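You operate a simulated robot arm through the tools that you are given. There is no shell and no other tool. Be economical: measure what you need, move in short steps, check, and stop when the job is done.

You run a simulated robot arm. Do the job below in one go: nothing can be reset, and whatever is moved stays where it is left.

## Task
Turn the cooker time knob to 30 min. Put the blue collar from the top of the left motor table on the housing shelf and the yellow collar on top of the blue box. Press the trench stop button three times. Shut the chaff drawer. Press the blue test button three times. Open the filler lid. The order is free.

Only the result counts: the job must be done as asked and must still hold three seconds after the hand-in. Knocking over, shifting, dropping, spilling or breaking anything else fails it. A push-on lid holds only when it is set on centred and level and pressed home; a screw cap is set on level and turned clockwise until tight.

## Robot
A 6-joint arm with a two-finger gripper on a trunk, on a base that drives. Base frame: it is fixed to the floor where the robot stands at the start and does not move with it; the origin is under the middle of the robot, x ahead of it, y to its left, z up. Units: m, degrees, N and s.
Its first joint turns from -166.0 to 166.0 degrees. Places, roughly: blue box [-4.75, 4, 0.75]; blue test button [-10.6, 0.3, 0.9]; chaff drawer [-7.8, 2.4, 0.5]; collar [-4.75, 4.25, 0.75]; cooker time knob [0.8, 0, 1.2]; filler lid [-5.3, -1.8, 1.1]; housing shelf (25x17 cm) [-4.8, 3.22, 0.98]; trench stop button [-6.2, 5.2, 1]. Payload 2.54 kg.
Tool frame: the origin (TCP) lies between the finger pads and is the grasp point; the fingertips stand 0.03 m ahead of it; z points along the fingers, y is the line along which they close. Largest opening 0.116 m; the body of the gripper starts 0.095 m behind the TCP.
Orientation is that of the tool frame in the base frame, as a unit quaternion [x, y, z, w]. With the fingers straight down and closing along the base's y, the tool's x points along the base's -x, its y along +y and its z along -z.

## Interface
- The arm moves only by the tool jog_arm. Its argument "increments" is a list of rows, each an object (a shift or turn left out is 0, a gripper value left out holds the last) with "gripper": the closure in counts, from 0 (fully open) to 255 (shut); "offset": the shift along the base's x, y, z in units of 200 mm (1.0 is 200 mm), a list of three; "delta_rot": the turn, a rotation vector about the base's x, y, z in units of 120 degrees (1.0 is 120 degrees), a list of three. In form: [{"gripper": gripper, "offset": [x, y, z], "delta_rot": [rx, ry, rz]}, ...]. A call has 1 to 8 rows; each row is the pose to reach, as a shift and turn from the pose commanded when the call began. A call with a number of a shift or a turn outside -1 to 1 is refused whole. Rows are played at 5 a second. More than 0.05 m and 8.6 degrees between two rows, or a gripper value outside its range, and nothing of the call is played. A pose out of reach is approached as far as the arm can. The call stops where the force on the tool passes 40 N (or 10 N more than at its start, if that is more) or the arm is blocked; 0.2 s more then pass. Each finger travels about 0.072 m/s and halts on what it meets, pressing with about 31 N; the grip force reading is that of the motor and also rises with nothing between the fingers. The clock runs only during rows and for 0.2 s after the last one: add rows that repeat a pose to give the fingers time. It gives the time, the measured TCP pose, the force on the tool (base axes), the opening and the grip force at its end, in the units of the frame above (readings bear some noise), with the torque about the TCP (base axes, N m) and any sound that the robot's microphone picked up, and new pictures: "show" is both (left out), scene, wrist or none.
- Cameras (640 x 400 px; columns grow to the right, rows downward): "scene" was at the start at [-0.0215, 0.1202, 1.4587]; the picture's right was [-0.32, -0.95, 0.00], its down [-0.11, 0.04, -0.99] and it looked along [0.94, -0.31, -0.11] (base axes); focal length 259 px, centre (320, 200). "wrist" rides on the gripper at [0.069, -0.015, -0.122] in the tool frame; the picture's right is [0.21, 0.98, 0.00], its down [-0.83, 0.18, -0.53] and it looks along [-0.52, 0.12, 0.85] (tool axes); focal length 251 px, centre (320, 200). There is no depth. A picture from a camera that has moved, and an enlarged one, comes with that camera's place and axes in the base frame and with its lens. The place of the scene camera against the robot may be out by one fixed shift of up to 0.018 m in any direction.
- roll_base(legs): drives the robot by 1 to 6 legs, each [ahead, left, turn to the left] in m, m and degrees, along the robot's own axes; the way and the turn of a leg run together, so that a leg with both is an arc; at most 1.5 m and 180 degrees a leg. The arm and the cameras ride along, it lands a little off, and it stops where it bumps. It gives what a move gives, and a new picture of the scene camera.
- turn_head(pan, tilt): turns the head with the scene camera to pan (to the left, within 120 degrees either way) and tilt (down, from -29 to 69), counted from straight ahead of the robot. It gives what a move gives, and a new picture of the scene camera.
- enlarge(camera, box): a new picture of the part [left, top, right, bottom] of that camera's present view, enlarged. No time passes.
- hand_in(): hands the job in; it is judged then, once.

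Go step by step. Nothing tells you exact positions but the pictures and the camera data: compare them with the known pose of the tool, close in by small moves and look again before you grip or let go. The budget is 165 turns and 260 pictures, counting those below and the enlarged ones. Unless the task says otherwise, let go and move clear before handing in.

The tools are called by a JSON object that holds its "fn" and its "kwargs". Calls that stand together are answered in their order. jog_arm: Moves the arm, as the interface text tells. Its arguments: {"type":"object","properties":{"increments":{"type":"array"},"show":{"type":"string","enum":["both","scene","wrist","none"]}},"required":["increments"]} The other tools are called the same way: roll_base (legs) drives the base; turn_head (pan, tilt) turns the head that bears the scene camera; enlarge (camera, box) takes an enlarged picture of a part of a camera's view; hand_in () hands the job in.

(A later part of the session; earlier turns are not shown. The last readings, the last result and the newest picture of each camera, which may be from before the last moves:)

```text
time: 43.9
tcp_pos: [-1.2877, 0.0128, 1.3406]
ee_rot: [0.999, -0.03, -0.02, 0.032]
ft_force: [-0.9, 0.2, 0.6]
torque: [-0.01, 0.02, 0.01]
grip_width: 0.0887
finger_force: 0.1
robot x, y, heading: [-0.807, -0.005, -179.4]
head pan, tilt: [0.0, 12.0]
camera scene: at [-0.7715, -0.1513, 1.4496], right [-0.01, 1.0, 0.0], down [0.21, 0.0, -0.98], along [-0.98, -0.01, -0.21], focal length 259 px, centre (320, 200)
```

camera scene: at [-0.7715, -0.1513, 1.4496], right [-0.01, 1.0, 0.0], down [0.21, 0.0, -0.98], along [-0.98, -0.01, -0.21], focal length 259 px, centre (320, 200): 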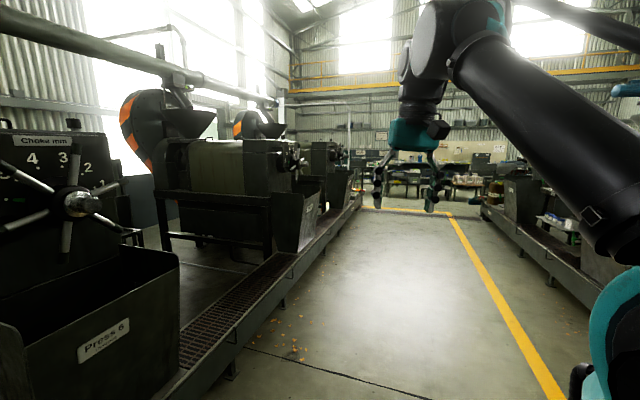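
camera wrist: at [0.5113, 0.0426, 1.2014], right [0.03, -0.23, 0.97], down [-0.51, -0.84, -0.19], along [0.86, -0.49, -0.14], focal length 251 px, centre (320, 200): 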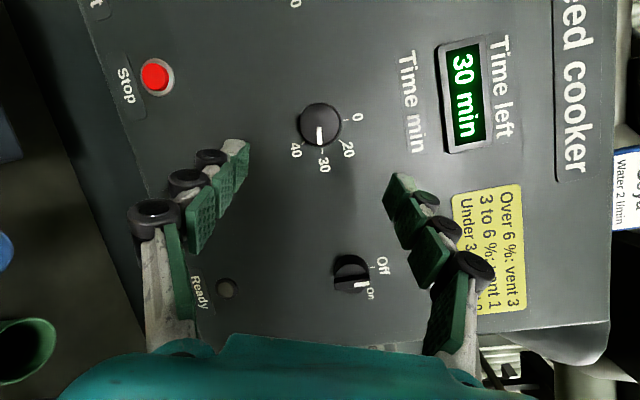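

The aisle runs along -x. I'll drive toward x≈-5.3 and look left at the filler.

{"fn": "roll_base", "kwargs": {"legs": [[1.5, 0, 0], [1.5, 0, -0.6], [1.3, 0, 0]]}}

{"fn": "turn_head", "kwargs": {"pan": 85, "tilt": 15}}

{"fn": "turn_head", "kwargs": {"pan": -85, "tilt": 10}}

```text
time: 55.7
tcp_pos: [-3.7068, 0.0385, 1.3403]
ee_rot: [0.999, -0.032, -0.02, 0.032]
ft_force: [-0.8, -0.2, -0.2]
torque: [0.04, 0.01, 0.0]
grip_width: 0.0889
finger_force: 0.1
robot x, y, heading: [-3.229, 0.0244, -179.6]
head pan, tilt: [0.0, 12.0]
stopped in leg 2: the robot was blocked; the commanded pose is now the measured one
camera scene: at [-3.1911, -0.1277, 1.4496], right [0.0, 1.0, 0.0], down [0.21, 0.0, -0.98], along [-0.98, 0.0, -0.21], focal length 259 px, centre (320, 200)
```

scene: 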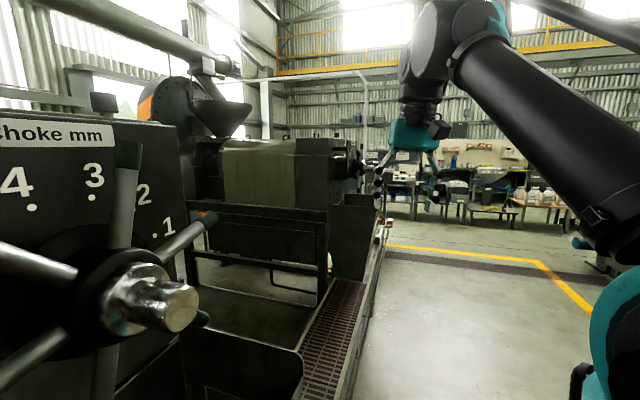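

```text
time: 57.3
tcp_pos: [-3.7072, 0.0383, 1.3411]
ee_rot: [0.999, -0.032, -0.019, 0.032]
ft_force: [0.1, -0.5, 1.2]
torque: [0.0, 0.02, -0.02]
grip_width: 0.0883
finger_force: 0.1
robot x, y, heading: [-3.2314, 0.0227, -179.9]
head pan, tilt: [85.0, 15.0]
camera scene: at [-3.1057, -0.2204, 1.4447], right [-1.0, 0.08, 0.0], down [0.02, 0.26, -0.97], along [-0.08, -0.96, -0.26], focal length 259 px, centre (320, 200)
```

scene: 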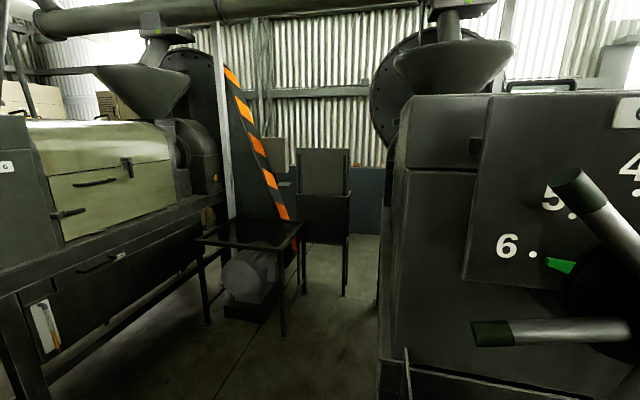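

```text
time: 59.8
tcp_pos: [-3.7063, 0.0389, 1.3394]
ee_rot: [0.999, -0.032, -0.021, 0.032]
ft_force: [0.7, 0.2, 0.3]
torque: [-0.01, -0.01, 0.01]
grip_width: 0.0888
finger_force: 0.1
robot x, y, heading: [-3.2313, 0.0226, -180.0]
head pan, tilt: [-85.0, 10.0]
camera scene: at [-3.1065, -0.0347, 1.4528], right [1.0, 0.09, 0.0], down [0.02, -0.17, -0.98], along [-0.09, 0.98, -0.17], focal length 259 px, centre (320, 200)
```

scene: 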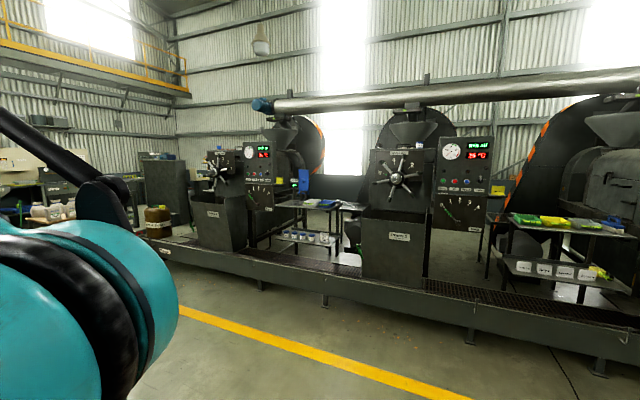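

The base bumped the left press line. I'll step sideways to the right (+y) and continue ahead.

{"fn": "roll_base", "kwargs": {"legs": [[-0.05, -0.6, 0], [1.2, 0, 0]]}}

{"fn": "turn_head", "kwargs": {"pan": 50, "tilt": 15}}

```text
time: 69.0
tcp_pos: [-4.87, 0.6321, 1.3398]
ee_rot: [0.999, -0.034, -0.021, 0.031]
ft_force: [-1.0, 0.0, -0.2]
torque: [0.01, 0.01, -0.02]
grip_width: 0.0887
finger_force: 0.0
robot x, y, heading: [-4.3896, 0.6136, -180.1]
head pan, tilt: [-85.0, 10.0]
camera scene: at [-4.269, 0.5571, 1.4528], right [1.0, 0.09, 0.0], down [0.02, -0.17, -0.98], along [-0.09, 0.98, -0.17], focal length 259 px, centre (320, 200)
```

scene: 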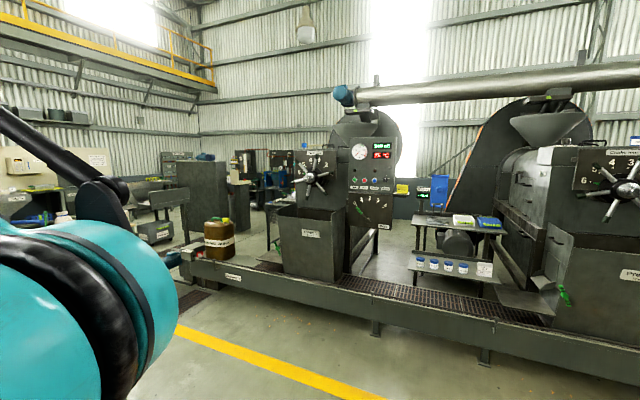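

```text
time: 71.1
tcp_pos: [-4.8684, 0.6316, 1.3398]
ee_rot: [0.999, -0.034, -0.02, 0.031]
ft_force: [0.3, 0.2, -0.8]
torque: [0.0, 0.0, -0.03]
grip_width: 0.0887
finger_force: 0.1
robot x, y, heading: [-4.3936, 0.6147, -179.9]
head pan, tilt: [50.0, 15.0]
camera scene: at [-4.3207, 0.3928, 1.4447], right [-0.77, 0.64, 0.0], down [0.17, 0.2, -0.97], along [-0.62, -0.74, -0.26], focal length 259 px, centre (320, 200)
```

scene: 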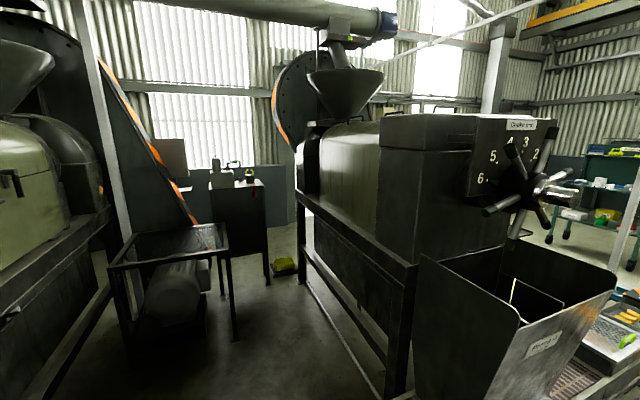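

The expected filler position projects onto the small device on the cabinet at (235,175). Zooming in.

{"fn": "enlarge", "kwargs": {"camera": "scene", "box": [190, 140, 286, 200]}}

{"fn": "enlarge", "kwargs": {"camera": "scene", "box": [60, 180, 380, 380]}}

```text
6.67 times, centred on (238, 170) of scene
camera zoom: at [-4.3207, 0.3928, 1.4447], right [-0.77, 0.64, 0.0], down [0.17, 0.2, -0.97], along [-0.62, -0.74, -0.26], focal length 1726 px, centre (867, 400)
```

zoom: 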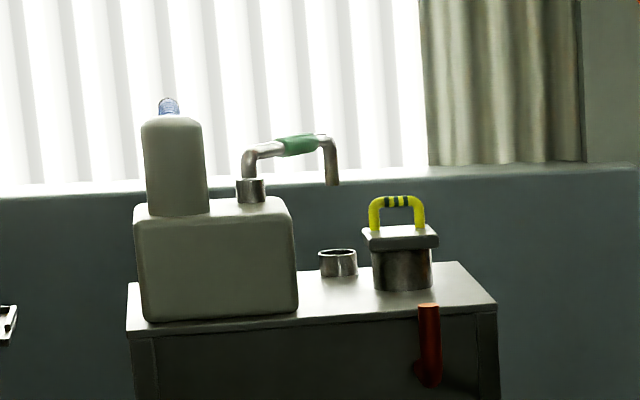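

```text
2.00 times, centred on (220, 280) of scene
camera zoom: at [-4.3207, 0.3928, 1.4447], right [-0.77, 0.64, 0.0], down [0.17, 0.2, -0.97], along [-0.62, -0.74, -0.26], focal length 518 px, centre (520, 40)
```

zoom: 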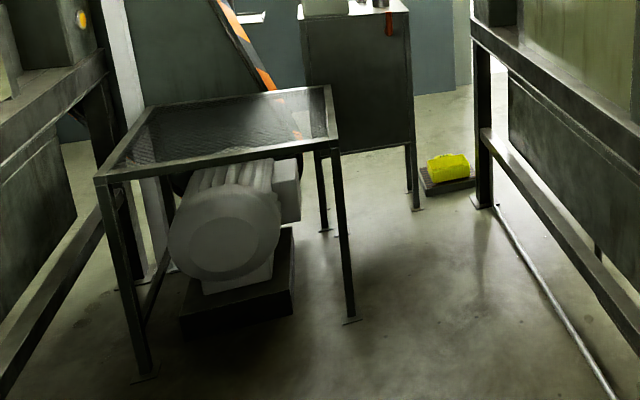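

The lid with the yellow/black handle on the round pot is likely the filler. I'll look down to see whether a trench separates me from that gap.

{"fn": "turn_head", "kwargs": {"pan": 55, "tilt": 50}}

{"fn": "turn_head", "kwargs": {"pan": 0, "tilt": 35}}

```text
time: 72.2
tcp_pos: [-4.8695, 0.6322, 1.339]
ee_rot: [0.999, -0.035, -0.019, 0.032]
ft_force: [0.6, 0.8, 0.3]
torque: [0.03, -0.01, 0.0]
grip_width: 0.0887
finger_force: 0.0
robot x, y, heading: [-4.3932, 0.6167, -179.9]
head pan, tilt: [55.0, 50.0]
camera scene: at [-4.3048, 0.4013, 1.391], right [-0.82, 0.57, 0.0], down [0.44, 0.63, -0.64], along [-0.37, -0.53, -0.77], focal length 259 px, centre (320, 200)
```

scene: 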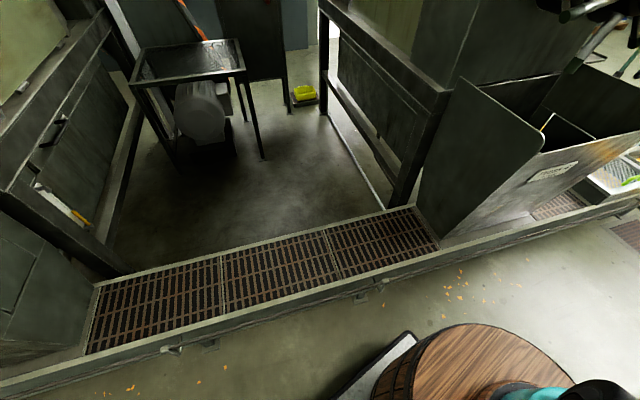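

```text
time: 73.4
tcp_pos: [-4.87, 0.631, 1.3399]
ee_rot: [0.999, -0.034, -0.021, 0.032]
ft_force: [0.5, -0.4, 0.2]
torque: [0.0, 0.02, 0.01]
grip_width: 0.0886
finger_force: 0.1
robot x, y, heading: [-4.3915, 0.6146, -179.9]
head pan, tilt: [0.0, 35.0]
camera scene: at [-4.3488, 0.4642, 1.4127], right [0.0, 1.0, 0.0], down [0.57, 0.0, -0.82], along [-0.82, 0.0, -0.57], focal length 259 px, centre (320, 200)
```

scene: 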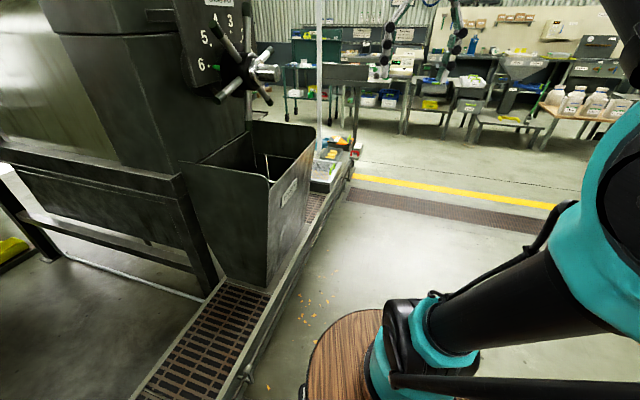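

The room is rotated: the aisle runs about 18° to my right, with low trenches both sides, and the goals lie around the trench ends. I'll align with the aisle, drive to the far end, and look around.

{"fn": "roll_base", "kwargs": {"legs": [[0, 0, -18.4], [1.4, -0.4, 0], [1.3, 0, 0]]}}

{"fn": "turn_head", "kwargs": {"pan": -80, "tilt": 15}}

{"fn": "turn_head", "kwargs": {"pan": 100, "tilt": 15}}

```text
time: 87.7
tcp_pos: [-7.2422, 2.0805, 1.3399]
ee_rot: [0.976, -0.214, -0.026, 0.027]
ft_force: [-0.3, -0.1, -0.9]
torque: [0.0, 0.0, -0.01]
grip_width: 0.089
finger_force: 0.1
robot x, y, heading: [-6.8028, 1.8981, 159.0]
head pan, tilt: [0.0, 35.0]
camera scene: at [-6.8128, 1.7431, 1.4127], right [0.35, 0.94, 0.0], down [0.54, -0.2, -0.82], along [-0.77, 0.29, -0.57], focal length 259 px, centre (320, 200)
```

scene: 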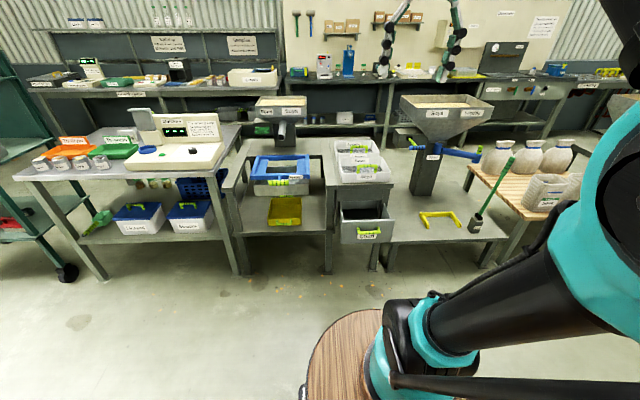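

```text
time: 89.3
tcp_pos: [-7.2413, 2.0812, 1.3402]
ee_rot: [0.976, -0.215, -0.025, 0.028]
ft_force: [-0.5, -0.3, -0.1]
torque: [-0.04, 0.0, 0.03]
grip_width: 0.0888
finger_force: 0.1
robot x, y, heading: [-6.8009, 1.8972, 159.5]
head pan, tilt: [-80.0, 15.0]
camera scene: at [-6.7132, 1.8038, 1.4447], right [0.98, -0.18, 0.0], down [-0.05, -0.25, -0.97], along [0.18, 0.95, -0.26], focal length 259 px, centre (320, 200)
```

scene: 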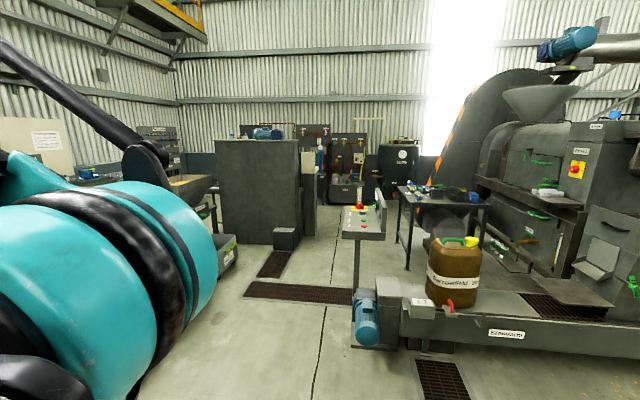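

```text
time: 92.0
tcp_pos: [-7.2416, 2.0814, 1.3411]
ee_rot: [0.976, -0.214, -0.025, 0.028]
ft_force: [-1.0, -0.2, 0.4]
torque: [0.01, 0.01, 0.0]
grip_width: 0.089
finger_force: 0.1
robot x, y, heading: [-6.7989, 1.8968, 159.2]
head pan, tilt: [100.0, 15.0]
camera scene: at [-6.7478, 1.6202, 1.4447], right [-0.98, 0.19, 0.0], down [0.05, 0.25, -0.97], along [-0.18, -0.95, -0.26], focal length 259 px, centre (320, 200)
```

scene: 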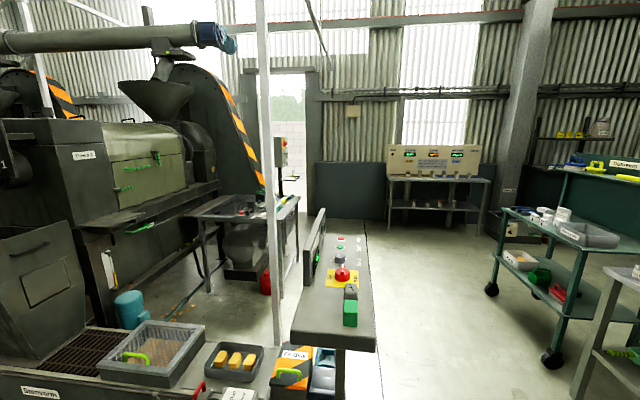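

Now I see the chaff drawer straight ahead, the trench desks at both ends, and a motor table by press 1. I'll zoom on several targets.

{"fn": "turn_head", "kwargs": {"pan": 0, "tilt": 30}}

{"fn": "enlarge", "kwargs": {"camera": "scene", "box": [300, 120, 460, 300]}}

{"fn": "turn_head", "kwargs": {"pan": -80, "tilt": 15}}

{"fn": "enlarge", "kwargs": {"camera": "scene", "box": [280, 110, 440, 210]}}

{"fn": "enlarge", "kwargs": {"camera": "scene", "box": [390, 150, 550, 250]}}

```text
time: 93.7
tcp_pos: [-7.2413, 2.0814, 1.3396]
ee_rot: [0.976, -0.214, -0.025, 0.027]
ft_force: [0.3, -0.7, -0.1]
torque: [-0.03, -0.01, -0.05]
grip_width: 0.0889
finger_force: 0.1
robot x, y, heading: [-6.8001, 1.8952, 159.3]
head pan, tilt: [0.0, 30.0]
camera scene: at [-6.8151, 1.7439, 1.4205], right [0.35, 0.94, 0.0], down [0.47, -0.18, -0.87], along [-0.81, 0.31, -0.5], focal length 259 px, centre (320, 200)
```

scene: 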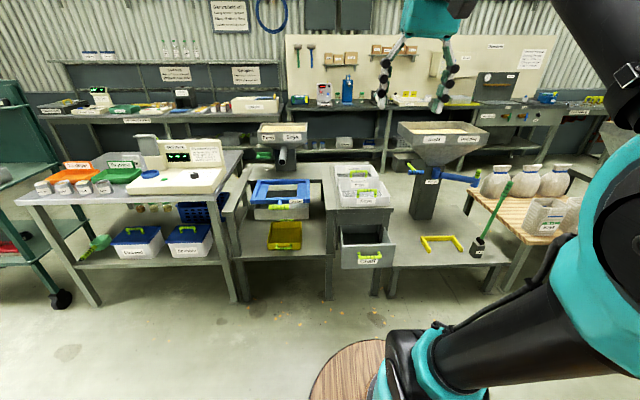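

```text
2.22 times, centred on (380, 210) of scene
camera zoom: at [-6.8151, 1.7439, 1.4205], right [0.35, 0.94, 0.0], down [0.47, -0.18, -0.87], along [-0.81, 0.31, -0.5], focal length 575 px, centre (187, 178)
```

zoom: 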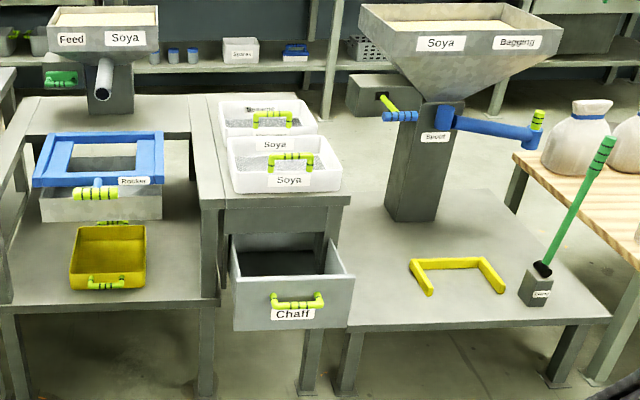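

```text
time: 95.2
tcp_pos: [-7.2413, 2.0805, 1.3391]
ee_rot: [0.976, -0.214, -0.026, 0.027]
ft_force: [-0.8, 0.0, -0.1]
torque: [-0.01, 0.01, 0.01]
grip_width: 0.0888
finger_force: 0.1
robot x, y, heading: [-6.8005, 1.8968, 159.2]
head pan, tilt: [-80.0, 15.0]
camera scene: at [-6.7132, 1.8038, 1.4447], right [0.98, -0.18, 0.0], down [-0.05, -0.25, -0.97], along [0.18, 0.95, -0.26], focal length 259 px, centre (320, 200)
```

scene: 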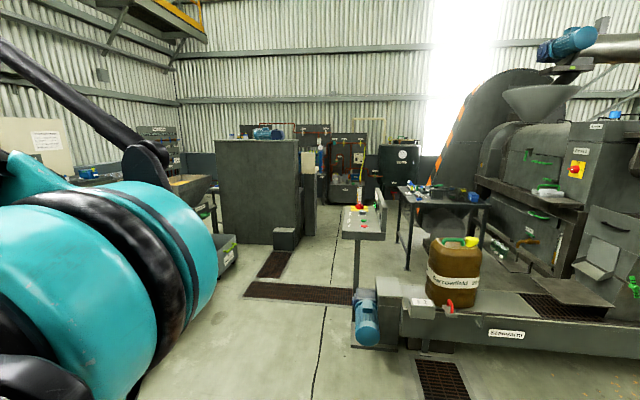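

```text
4.00 times, centred on (360, 160) of scene
camera zoom: at [-6.7132, 1.8038, 1.4447], right [0.98, -0.18, 0.0], down [-0.05, -0.25, -0.97], along [0.18, 0.95, -0.26], focal length 1036 px, centre (160, 360)
```

zoom: 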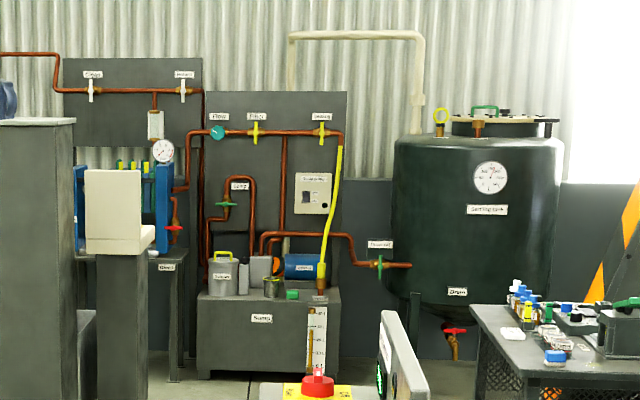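

```text
4.00 times, centred on (470, 200) of scene
camera zoom: at [-6.7132, 1.8038, 1.4447], right [0.98, -0.18, 0.0], down [-0.05, -0.25, -0.97], along [0.18, 0.95, -0.26], focal length 1036 px, centre (-280, 200)
```

zoom: 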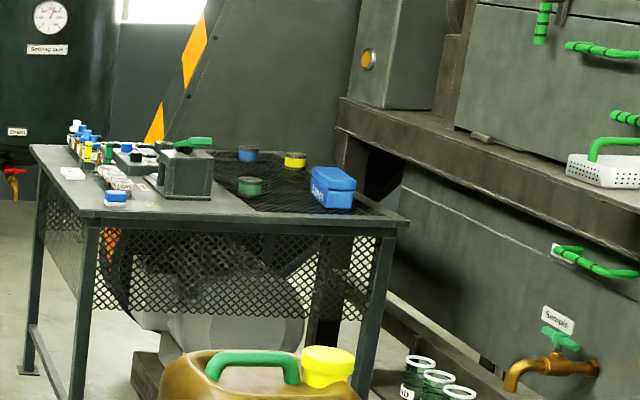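

The drawer is open straight ahead; the motor table with collars and box is by press 1. First I'll close the drawer: move the base in a bit, close the fingers, and tilt the tool forward-down.

{"fn": "roll_base", "kwargs": {"legs": [[0.22, -0.08, 0]]}}

{"fn": "turn_head", "kwargs": {"pan": 0, "tilt": 35}}

{"fn": "jog_arm", "kwargs": {"increments": [{"gripper": 255, "offset": [0, 0, -0.2], "delta_rot": [0.021, 0.056, 0]}, {"offset": [0, 0, -0.4], "delta_rot": [0.043, 0.113, 0]}, {"offset": [0, 0, -0.6], "delta_rot": [0.064, 0.169, 0]}, {"offset": [0, 0, -0.8], "delta_rot": [0.085, 0.225, 0]}, {"offset": [0, 0, -0.9], "delta_rot": [0.107, 0.281, 0]}, {"offset": [0, 0, -1.0], "delta_rot": [0.133, 0.351, 0]}]}}

```text
time: 97.0
tcp_pos: [-7.4199, 2.2312, 1.3396]
ee_rot: [0.977, -0.212, -0.026, 0.027]
ft_force: [1.2, 0.4, 0.1]
torque: [0.0, 0.02, 0.0]
grip_width: 0.0887
finger_force: 0.0
robot x, y, heading: [-6.9798, 2.0463, 159.5]
head pan, tilt: [-80.0, 15.0]
camera scene: at [-6.8916, 1.9562, 1.4447], right [0.98, -0.18, 0.0], down [-0.05, -0.25, -0.97], along [0.18, 0.95, -0.26], focal length 259 px, centre (320, 200)
```

scene: 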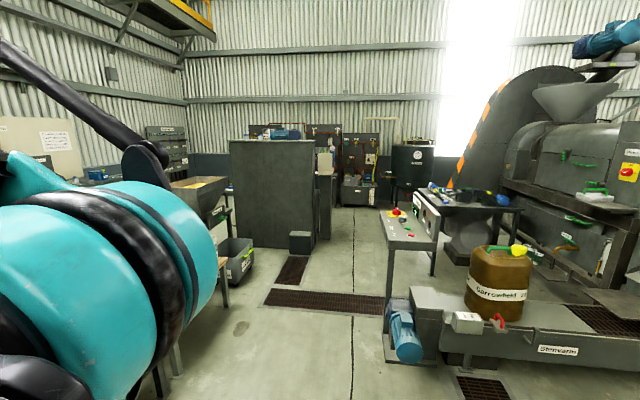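

```text
time: 98.5
tcp_pos: [-7.4202, 2.2293, 1.3403]
ee_rot: [0.976, -0.213, -0.025, 0.027]
ft_force: [-0.8, -0.6, -0.4]
torque: [0.0, 0.02, -0.06]
grip_width: 0.0885
finger_force: 0.0
robot x, y, heading: [-6.9774, 2.0476, 159.2]
head pan, tilt: [0.0, 35.0]
camera scene: at [-6.9911, 1.8952, 1.4127], right [0.35, 0.94, 0.0], down [0.54, -0.2, -0.82], along [-0.77, 0.29, -0.57], focal length 259 px, centre (320, 200)
```

scene: 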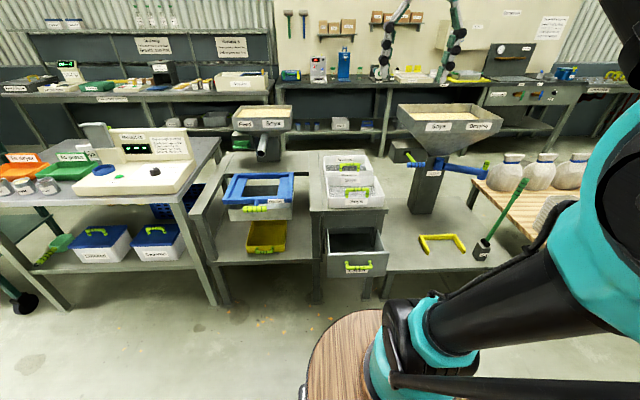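

```text
refused: row 6 steps farther than a row can; nothing moved
```

Row step slightly too big; splitting it finer. Handle is near (-7.67, 2.33, 0.5), drawer plate nearly straight ahead.

{"fn": "jog_arm", "kwargs": {"increments": [{"gripper": 255, "offset": [0, 0, -0.23], "delta_rot": [0.02, 0.055, 0]}, {"offset": [0, 0, -0.46], "delta_rot": [0.04, 0.11, 0]}, {"offset": [0, 0, -0.7], "delta_rot": [0.06, 0.165, 0]}, {"offset": [0, 0, -0.9], "delta_rot": [0.08, 0.22, 0]}, {"offset": [0, 0, -1.0], "delta_rot": [0.1, 0.275, 0]}, {"offset": [0, 0, -1.0], "delta_rot": [0.12, 0.33, 0]}, {"offset": [0, 0, -1.0], "delta_rot": [0.133, 0.351, 0]}], "show": "none"}}

{"fn": "jog_arm", "kwargs": {"increments": [{"offset": [0, 0, -0.24]}, {"offset": [0, 0, -0.48]}, {"offset": [0, 0, -0.72]}, {"offset": [0, 0, -0.96]}, {"offset": [0, 0, -1.0]}, {"offset": [0, 0, -1.0]}], "show": "none"}}

{"fn": "jog_arm", "kwargs": {"increments": [{"offset": [0, 0, -0.24]}, {"offset": [0, 0, -0.48]}, {"offset": [0, 0, -0.72]}, {"offset": [0, 0, -0.72]}]}}

```text
time: 100.1
tcp_pos: [-7.4671, 2.243, 1.1491]
ee_rot: [0.898, -0.183, -0.399, -0.033]
ft_force: [0.7, 0.4, 0.0]
torque: [-0.01, 0.01, 0.01]
grip_width: 0.0004
finger_force: 28.7
out of reach, approached as far as the arm can: row 5, 6, 7
robot x, y, heading: [-6.9777, 2.0449, 159.2]
head pan, tilt: [0.0, 35.0]
```

```text
time: 101.5
tcp_pos: [-7.4667, 2.2432, 0.9511]
ee_rot: [0.898, -0.182, -0.399, -0.031]
ft_force: [-0.2, -0.3, 0.2]
torque: [0.02, 0.01, 0.01]
grip_width: 0.0
finger_force: 28.4
out of reach, approached as far as the arm can: row 1, 2, 3
robot x, y, heading: [-6.9779, 2.0486, 159.6]
head pan, tilt: [0.0, 35.0]
```

```text
time: 102.6
tcp_pos: [-7.5162, 2.2584, 0.8534]
ee_rot: [0.896, -0.182, -0.403, -0.031]
ft_force: [-1.3, -0.2, -1.5]
torque: [0.0, -0.05, -0.01]
grip_width: 0.0002
finger_force: 28.7
out of reach, approached as far as the arm can: row 3, 4
robot x, y, heading: [-6.9783, 2.0467, 159.5]
head pan, tilt: [0.0, 35.0]
stopped in row 4: the arm was blocked; the commanded pose is now the measured one
camera scene: at [-6.9917, 1.8953, 1.4127], right [0.35, 0.94, 0.0], down [0.54, -0.2, -0.82], along [-0.77, 0.29, -0.57], focal length 259 px, centre (320, 200)
camera wrist: at [-7.3807, 2.2248, 0.8829], right [-0.21, -0.97, -0.07], down [-0.19, -0.03, 0.98], along [-0.96, 0.22, -0.18], focal length 251 px, centre (320, 200)
```

scene: 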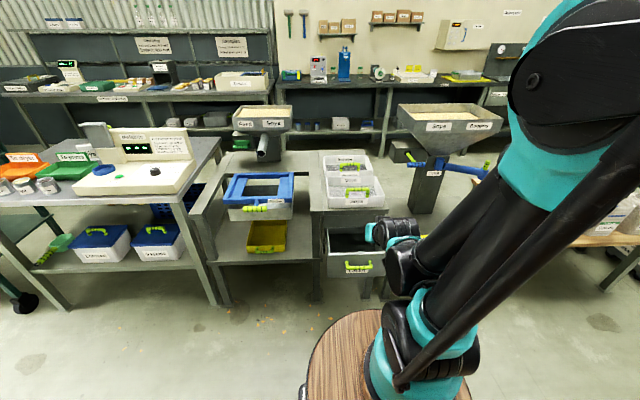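
wrist: 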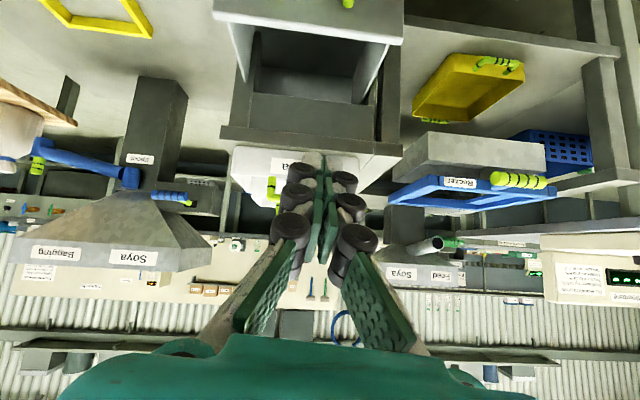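

The arm is folded too tightly. I'll back the base up 0.2 m so it can extend, then lower toward the drawer plate.

{"fn": "roll_base", "kwargs": {"legs": [[-0.2, 0, 0]]}}

{"fn": "jog_arm", "kwargs": {"increments": [{"offset": [-0.2, 0.075, 0]}, {"offset": [-0.4, 0.15, -0.1]}, {"offset": [-0.5, 0.19, -0.3]}, {"offset": [-0.55, 0.21, -0.5]}, {"offset": [-0.6, 0.225, -0.7]}, {"offset": [-0.6, 0.225, -0.95]}, {"offset": [-0.6, 0.225, -1.0]}]}}

```text
time: 104.2
tcp_pos: [-7.3271, 2.1886, 0.8538]
ee_rot: [0.896, -0.184, -0.402, -0.032]
ft_force: [-0.2, 0.0, 0.5]
torque: [0.0, 0.0, 0.01]
grip_width: 0.0001
finger_force: 28.6
robot x, y, heading: [-6.7954, 1.9773, 159.1]
head pan, tilt: [0.0, 35.0]
camera scene: at [-6.8046, 1.8251, 1.4127], right [0.35, 0.94, 0.0], down [0.54, -0.2, -0.82], along [-0.77, 0.29, -0.57], focal length 259 px, centre (320, 200)
```

scene: 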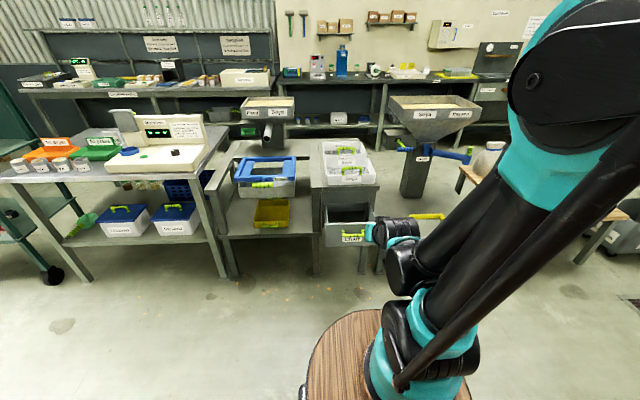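

```text
time: 105.8
tcp_pos: [-7.5032, 2.2583, 0.7955]
ee_rot: [0.897, -0.184, -0.401, -0.032]
ft_force: [-0.1, -0.6, 0.5]
torque: [0.02, -0.01, 0.01]
grip_width: 0.0
finger_force: 28.0
out of reach, approached as far as the arm can: row 3, 4, 5, 6, 7
robot x, y, heading: [-6.791, 1.9772, 159.2]
head pan, tilt: [0.0, 35.0]
camera scene: at [-6.8045, 1.825, 1.4127], right [0.35, 0.94, 0.0], down [0.54, -0.2, -0.82], along [-0.77, 0.29, -0.57], focal length 259 px, centre (320, 200)
camera wrist: at [-7.3684, 2.2263, 0.8257], right [-0.22, -0.97, -0.07], down [-0.19, -0.03, 0.98], along [-0.96, 0.23, -0.18], focal length 251 px, centre (320, 200)
```

scene: 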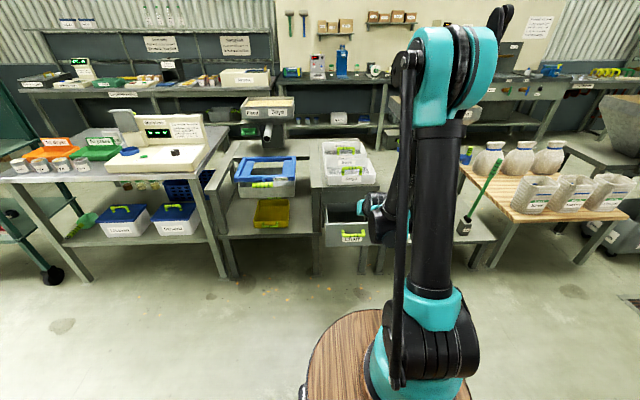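
wrist: 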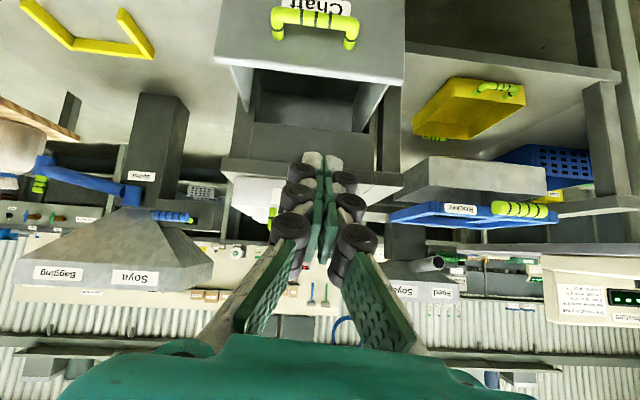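

The 45° tilt limits the reach. I'll reduce the tilt to ~15° and lower.

{"fn": "jog_arm", "kwargs": {"increments": [{"offset": [0, 0, 0], "delta_rot": [-0.022, -0.059, 0]}, {"offset": [0, 0, 0], "delta_rot": [-0.044, -0.117, 0]}, {"offset": [0, 0, 0], "delta_rot": [-0.066, -0.175, 0]}, {"offset": [0, 0, 0], "delta_rot": [-0.088, -0.233, 0]}, {"offset": [0, 0, -0.2], "delta_rot": [-0.088, -0.233, 0]}, {"offset": [0, 0, -0.4], "delta_rot": [-0.088, -0.233, 0]}, {"offset": [0, 0, -0.6], "delta_rot": [-0.088, -0.233, 0]}, {"offset": [0, 0, -0.8], "delta_rot": [-0.088, -0.233, 0]}]}}

```text
time: 107.5
tcp_pos: [-7.5168, 2.2561, 0.6459]
ee_rot: [0.966, -0.207, -0.153, 0.007]
ft_force: [-0.6, 0.0, -0.1]
torque: [-0.01, 0.0, 0.0]
grip_width: 0.0001
finger_force: 29.3
out of reach, approached as far as the arm can: row 8
robot x, y, heading: [-6.7918, 1.9759, 159.4]
head pan, tilt: [0.0, 35.0]
camera scene: at [-6.8046, 1.825, 1.4127], right [0.35, 0.94, 0.0], down [0.54, -0.2, -0.82], along [-0.77, 0.29, -0.57], focal length 259 px, centre (320, 200)
camera wrist: at [-7.4141, 2.2357, 0.7415], right [-0.2, -0.98, 0.01], down [-0.63, 0.14, 0.77], along [-0.75, 0.15, -0.64], focal length 251 px, centre (320, 200)
```

scene: 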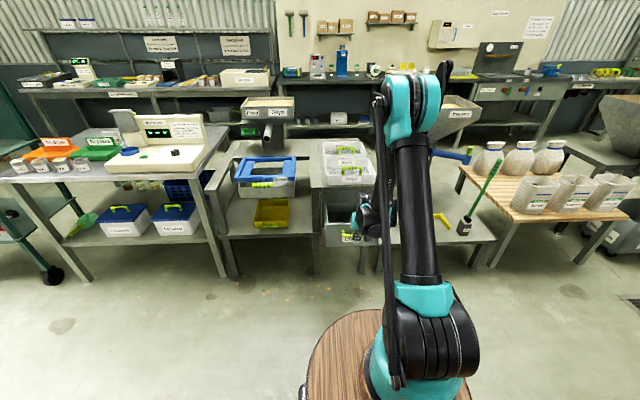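
wrist: 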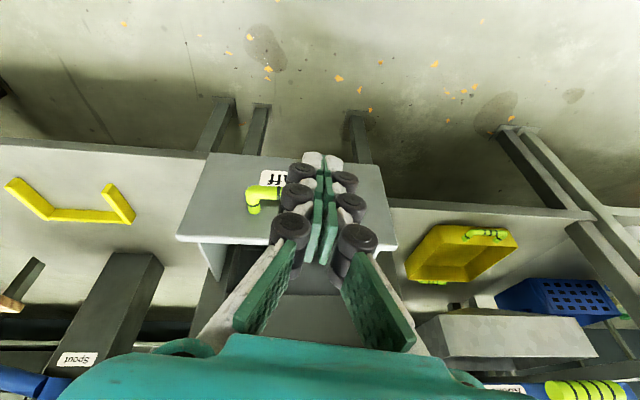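

The plate spans about z 0.41–0.57 just ahead. I'll back the base 0.1 m, extend and lower the fingertips to plate height.

{"fn": "roll_base", "kwargs": {"legs": [[-0.12, 0, 0]]}}

{"fn": "jog_arm", "kwargs": {"increments": [{"offset": [-0.2, 0.075, 0]}, {"offset": [-0.4, 0.15, 0]}, {"offset": [-0.45, 0.165, -0.1]}, {"offset": [-0.45, 0.165, -0.2]}, {"offset": [-0.45, 0.165, -0.3]}, {"offset": [-0.45, 0.165, -0.4]}, {"offset": [-0.45, 0.165, -0.48]}]}}

```text
time: 108.8
tcp_pos: [-7.4041, 2.2127, 0.6465]
ee_rot: [0.966, -0.206, -0.153, 0.007]
ft_force: [-0.4, -0.2, -0.1]
torque: [-0.01, 0.04, 0.02]
grip_width: 0.0
finger_force: 28.8
robot x, y, heading: [-6.6771, 1.9307, 159.4]
head pan, tilt: [0.0, 35.0]
camera scene: at [-6.6902, 1.782, 1.4127], right [0.35, 0.94, 0.0], down [0.54, -0.2, -0.82], along [-0.77, 0.29, -0.57], focal length 259 px, centre (320, 200)
```

scene: 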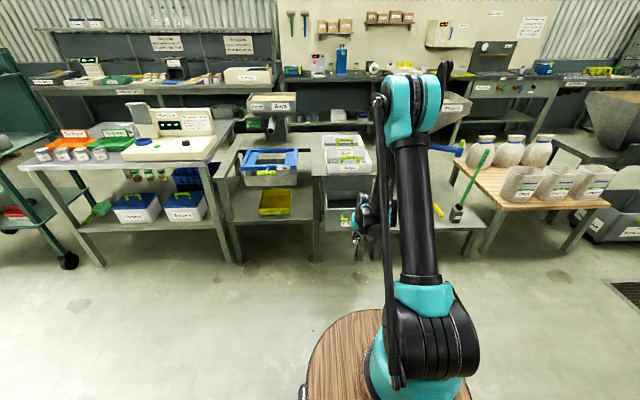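

```text
time: 110.4
tcp_pos: [-7.4958, 2.2453, 0.5514]
ee_rot: [0.966, -0.206, -0.153, 0.007]
ft_force: [-0.7, -0.3, -0.6]
torque: [-0.01, 0.01, 0.01]
grip_width: 0.0001
finger_force: 28.4
robot x, y, heading: [-6.6807, 1.933, 159.2]
head pan, tilt: [0.0, 35.0]
camera scene: at [-6.6902, 1.782, 1.4127], right [0.35, 0.94, 0.0], down [0.54, -0.2, -0.82], along [-0.77, 0.29, -0.57], focal length 259 px, centre (320, 200)
camera wrist: at [-7.3906, 2.2237, 0.6463], right [-0.2, -0.98, 0.01], down [-0.63, 0.14, 0.77], along [-0.75, 0.15, -0.64], focal length 251 px, centre (320, 200)
```

scene: 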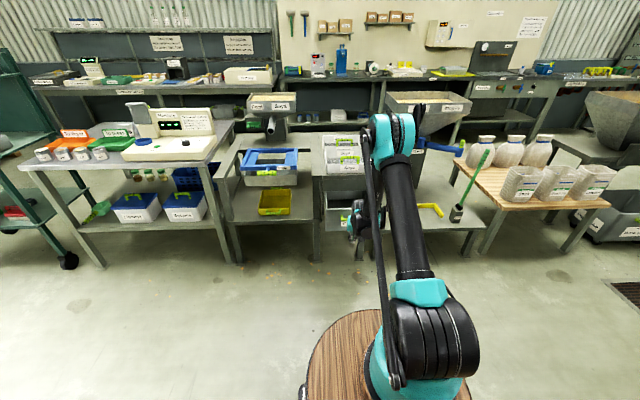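
wrist: 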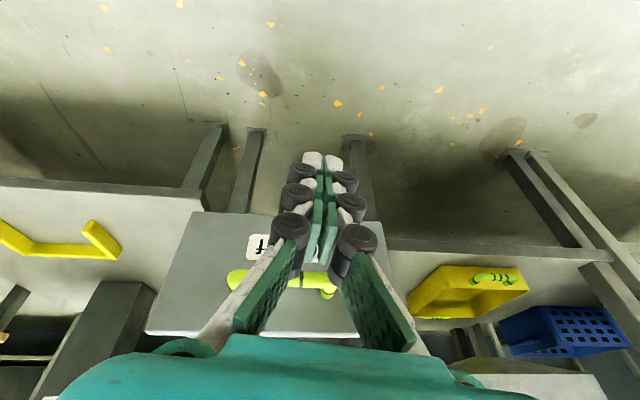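

The handle's centre is slightly to the right of the fingers (base +y). I'll line up with it and push along the drawer axis with the arm first.

{"fn": "jog_arm", "kwargs": {"increments": [{"offset": [0.035, 0.17, -0.06]}, {"offset": [-0.1, 0.215, -0.06]}, {"offset": [-0.2, 0.25, -0.06]}, {"offset": [-0.3, 0.28, -0.06]}, {"offset": [-0.4, 0.315, -0.06]}, {"offset": [-0.5, 0.35, -0.06]}]}}

```text
time: 111.8
tcp_pos: [-7.5951, 2.3166, 0.5378]
ee_rot: [0.966, -0.206, -0.154, 0.006]
ft_force: [0.2, 0.0, -0.5]
torque: [0.02, -0.02, -0.03]
grip_width: 0.0001
finger_force: 28.6
robot x, y, heading: [-6.6778, 1.9325, 159.4]
head pan, tilt: [0.0, 35.0]
camera scene: at [-6.6902, 1.782, 1.4127], right [0.35, 0.94, 0.0], down [0.54, -0.2, -0.82], along [-0.77, 0.29, -0.57], focal length 259 px, centre (320, 200)
camera wrist: at [-7.4913, 2.2949, 0.6329], right [-0.2, -0.98, 0.01], down [-0.63, 0.14, 0.77], along [-0.75, 0.15, -0.64], focal length 251 px, centre (320, 200)
```

scene: 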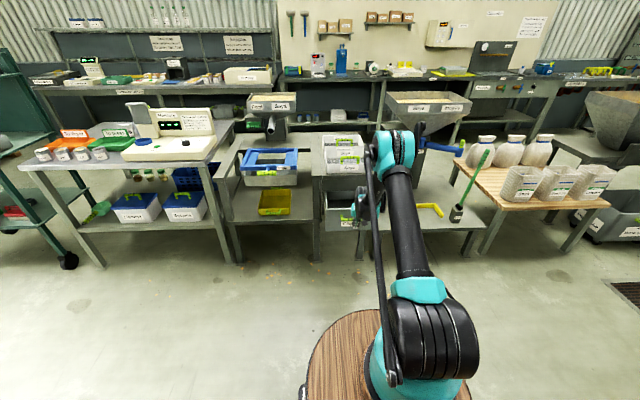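
wrist: 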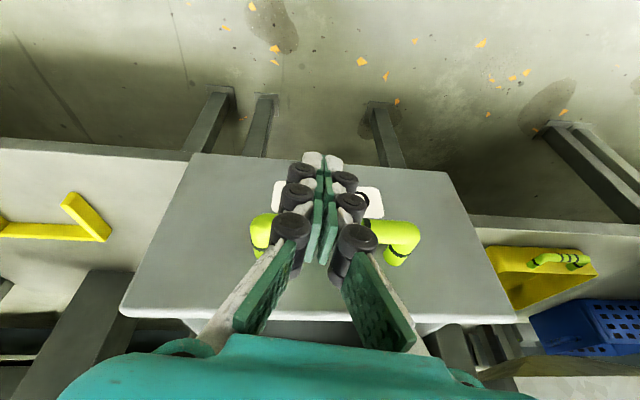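

Centred on the handle and close. I'll push gently forward by driving the base.

{"fn": "roll_base", "kwargs": {"legs": [[0.12, 0, 0]]}}

{"fn": "roll_base", "kwargs": {"legs": [[0.05, 0, 0]]}}

{"fn": "enlarge", "kwargs": {"camera": "wrist", "box": [0, 0, 640, 400]}}

```text
time: 113.0
tcp_pos: [-7.7072, 2.3597, 0.5385]
ee_rot: [0.966, -0.206, -0.154, 0.006]
ft_force: [-0.7, -0.5, 0.4]
torque: [-0.02, 0.01, 0.0]
grip_width: 0.0
finger_force: 28.8
robot x, y, heading: [-6.7924, 1.975, 159.3]
head pan, tilt: [0.0, 35.0]
camera scene: at [-6.8037, 1.8247, 1.4127], right [0.35, 0.94, 0.0], down [0.54, -0.2, -0.82], along [-0.77, 0.29, -0.57], focal length 259 px, centre (320, 200)
```

scene: 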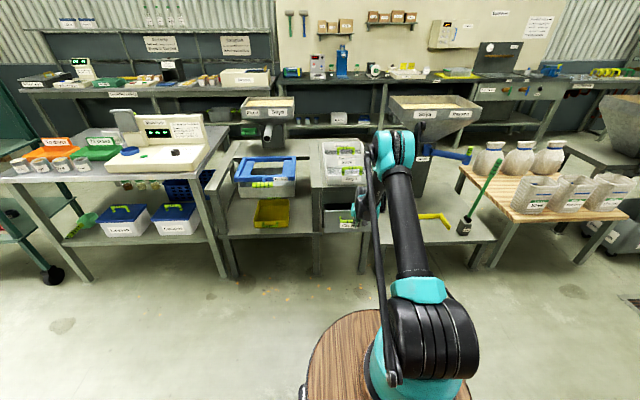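

```text
time: 114.0
tcp_pos: [-7.7547, 2.3771, 0.538]
ee_rot: [0.966, -0.207, -0.153, 0.007]
ft_force: [8.8, -2.3, 0.9]
torque: [0.0, -0.03, 0.11]
grip_width: 0.0
finger_force: 28.6
robot x, y, heading: [-6.8364, 1.9968, 159.4]
head pan, tilt: [0.0, 35.0]
camera scene: at [-6.8511, 1.8426, 1.4127], right [0.35, 0.94, 0.0], down [0.54, -0.2, -0.82], along [-0.77, 0.29, -0.57], focal length 259 px, centre (320, 200)
```

scene: 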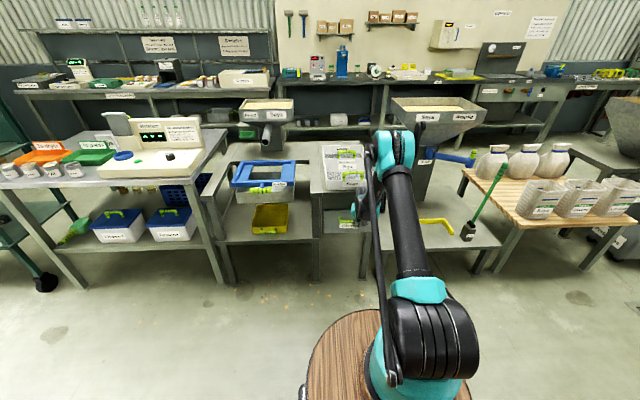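

```text
1.00 times, centred on (320, 200) of wrist (not enlarged: the box is as wide or as high as the picture)
camera zoom: at [-7.651, 2.3566, 0.6329], right [-0.2, -0.98, 0.01], down [-0.63, 0.14, 0.77], along [-0.75, 0.15, -0.64], focal length 251 px, centre (320, 200)
```

zoom: 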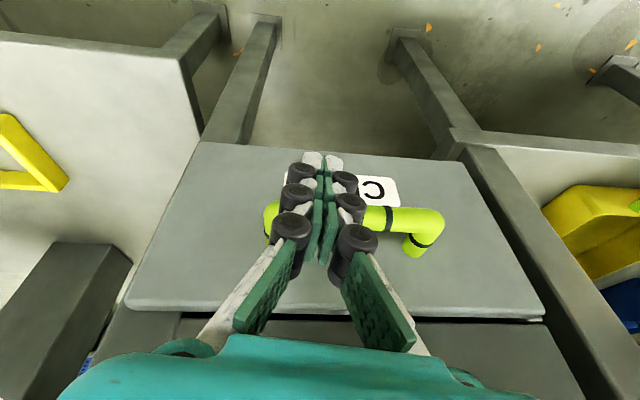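

Contact made (≈9 N) and the drawer is moving in. Continue pushing with the arm until it resists.

{"fn": "jog_arm", "kwargs": {"increments": [{"offset": [-0.05, 0.017, 0]}, {"offset": [-0.1, 0.033, 0]}, {"offset": [-0.15, 0.05, 0]}, {"offset": [-0.2, 0.067, 0]}, {"offset": [-0.25, 0.083, 0]}, {"offset": [-0.3, 0.1, 0]}], "show": "wrist"}}

```text
time: 114.3
tcp_pos: [-7.7555, 2.3782, 0.5368]
ee_rot: [0.967, -0.207, -0.148, 0.008]
ft_force: [9.6, -3.5, -0.1]
torque: [0.02, -0.02, 0.12]
grip_width: 0.0
finger_force: 28.8
robot x, y, heading: [-6.8376, 1.9947, 159.4]
head pan, tilt: [0.0, 35.0]
stopped in row 1: the force on the tool passed its limit at 61 N (the readings are from after the stop); the commanded pose is now the measured one
camera wrist: at [-7.6522, 2.3571, 0.6335], right [-0.2, -0.98, 0.01], down [-0.64, 0.14, 0.76], along [-0.74, 0.14, -0.65], focal length 251 px, centre (320, 200)
```

wrist: 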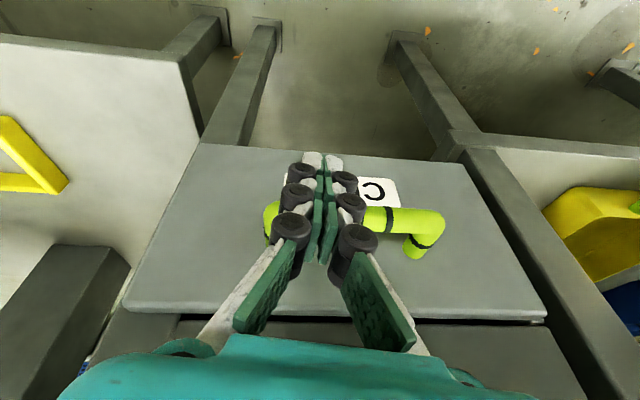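

Strong resistance: it appears closed. Backing off and checking.

{"fn": "roll_base", "kwargs": {"legs": [[-0.35, 0, 0]]}}

{"fn": "enlarge", "kwargs": {"camera": "scene", "box": [300, 130, 400, 260]}}

{"fn": "enlarge", "kwargs": {"camera": "wrist", "box": [0, 200, 640, 400]}}

```text
time: 116.6
tcp_pos: [-7.4245, 2.2514, 0.5384]
ee_rot: [0.967, -0.206, -0.149, 0.008]
ft_force: [0.0, 1.3, 0.5]
torque: [0.02, 0.02, 0.0]
grip_width: 0.0
finger_force: 28.2
robot x, y, heading: [-6.5112, 1.8695, 159.4]
head pan, tilt: [0.0, 35.0]
camera scene: at [-6.5193, 1.7177, 1.4127], right [0.35, 0.94, 0.0], down [0.54, -0.2, -0.82], along [-0.77, 0.29, -0.57], focal length 259 px, centre (320, 200)
```

scene: 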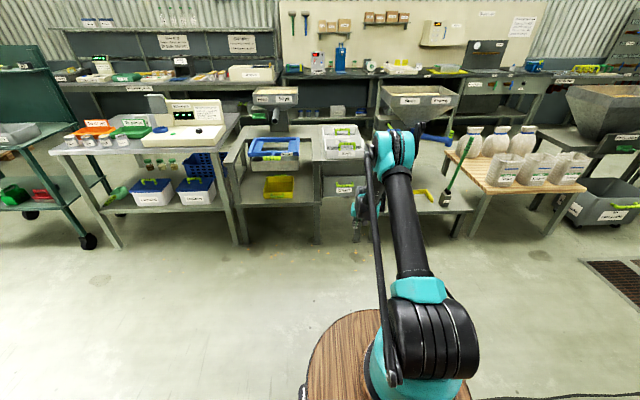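

```text
3.08 times, centred on (350, 195) of scene
camera zoom: at [-6.5193, 1.7177, 1.4127], right [0.35, 0.94, 0.0], down [0.54, -0.2, -0.82], along [-0.77, 0.29, -0.57], focal length 797 px, centre (228, 215)
```

zoom: 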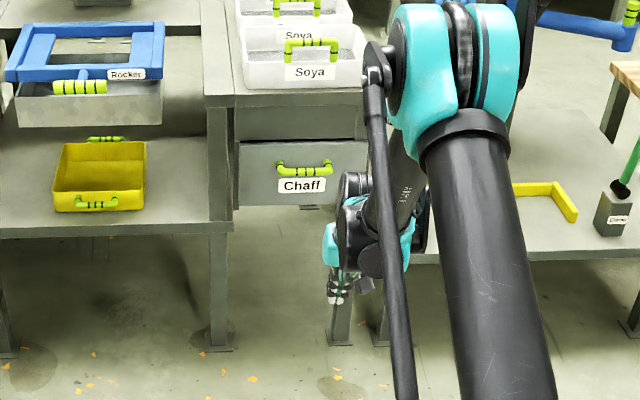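

```text
1.00 times, centred on (320, 300) of wrist (not enlarged: the box is as wide or as high as the picture)
camera zoom: at [-7.322, 2.2314, 0.6333], right [-0.2, -0.98, 0.01], down [-0.64, 0.14, 0.76], along [-0.74, 0.14, -0.65], focal length 251 px, centre (320, 100)
```

zoom: 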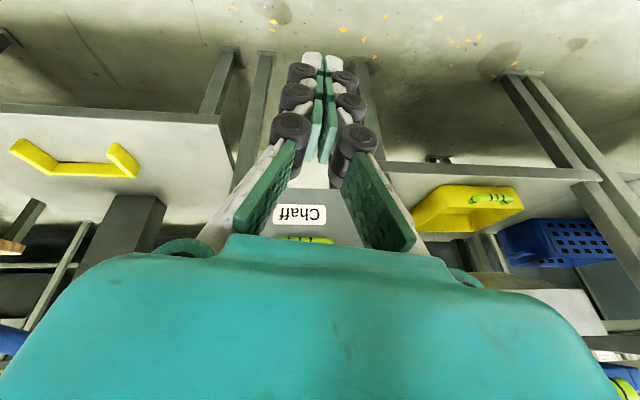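

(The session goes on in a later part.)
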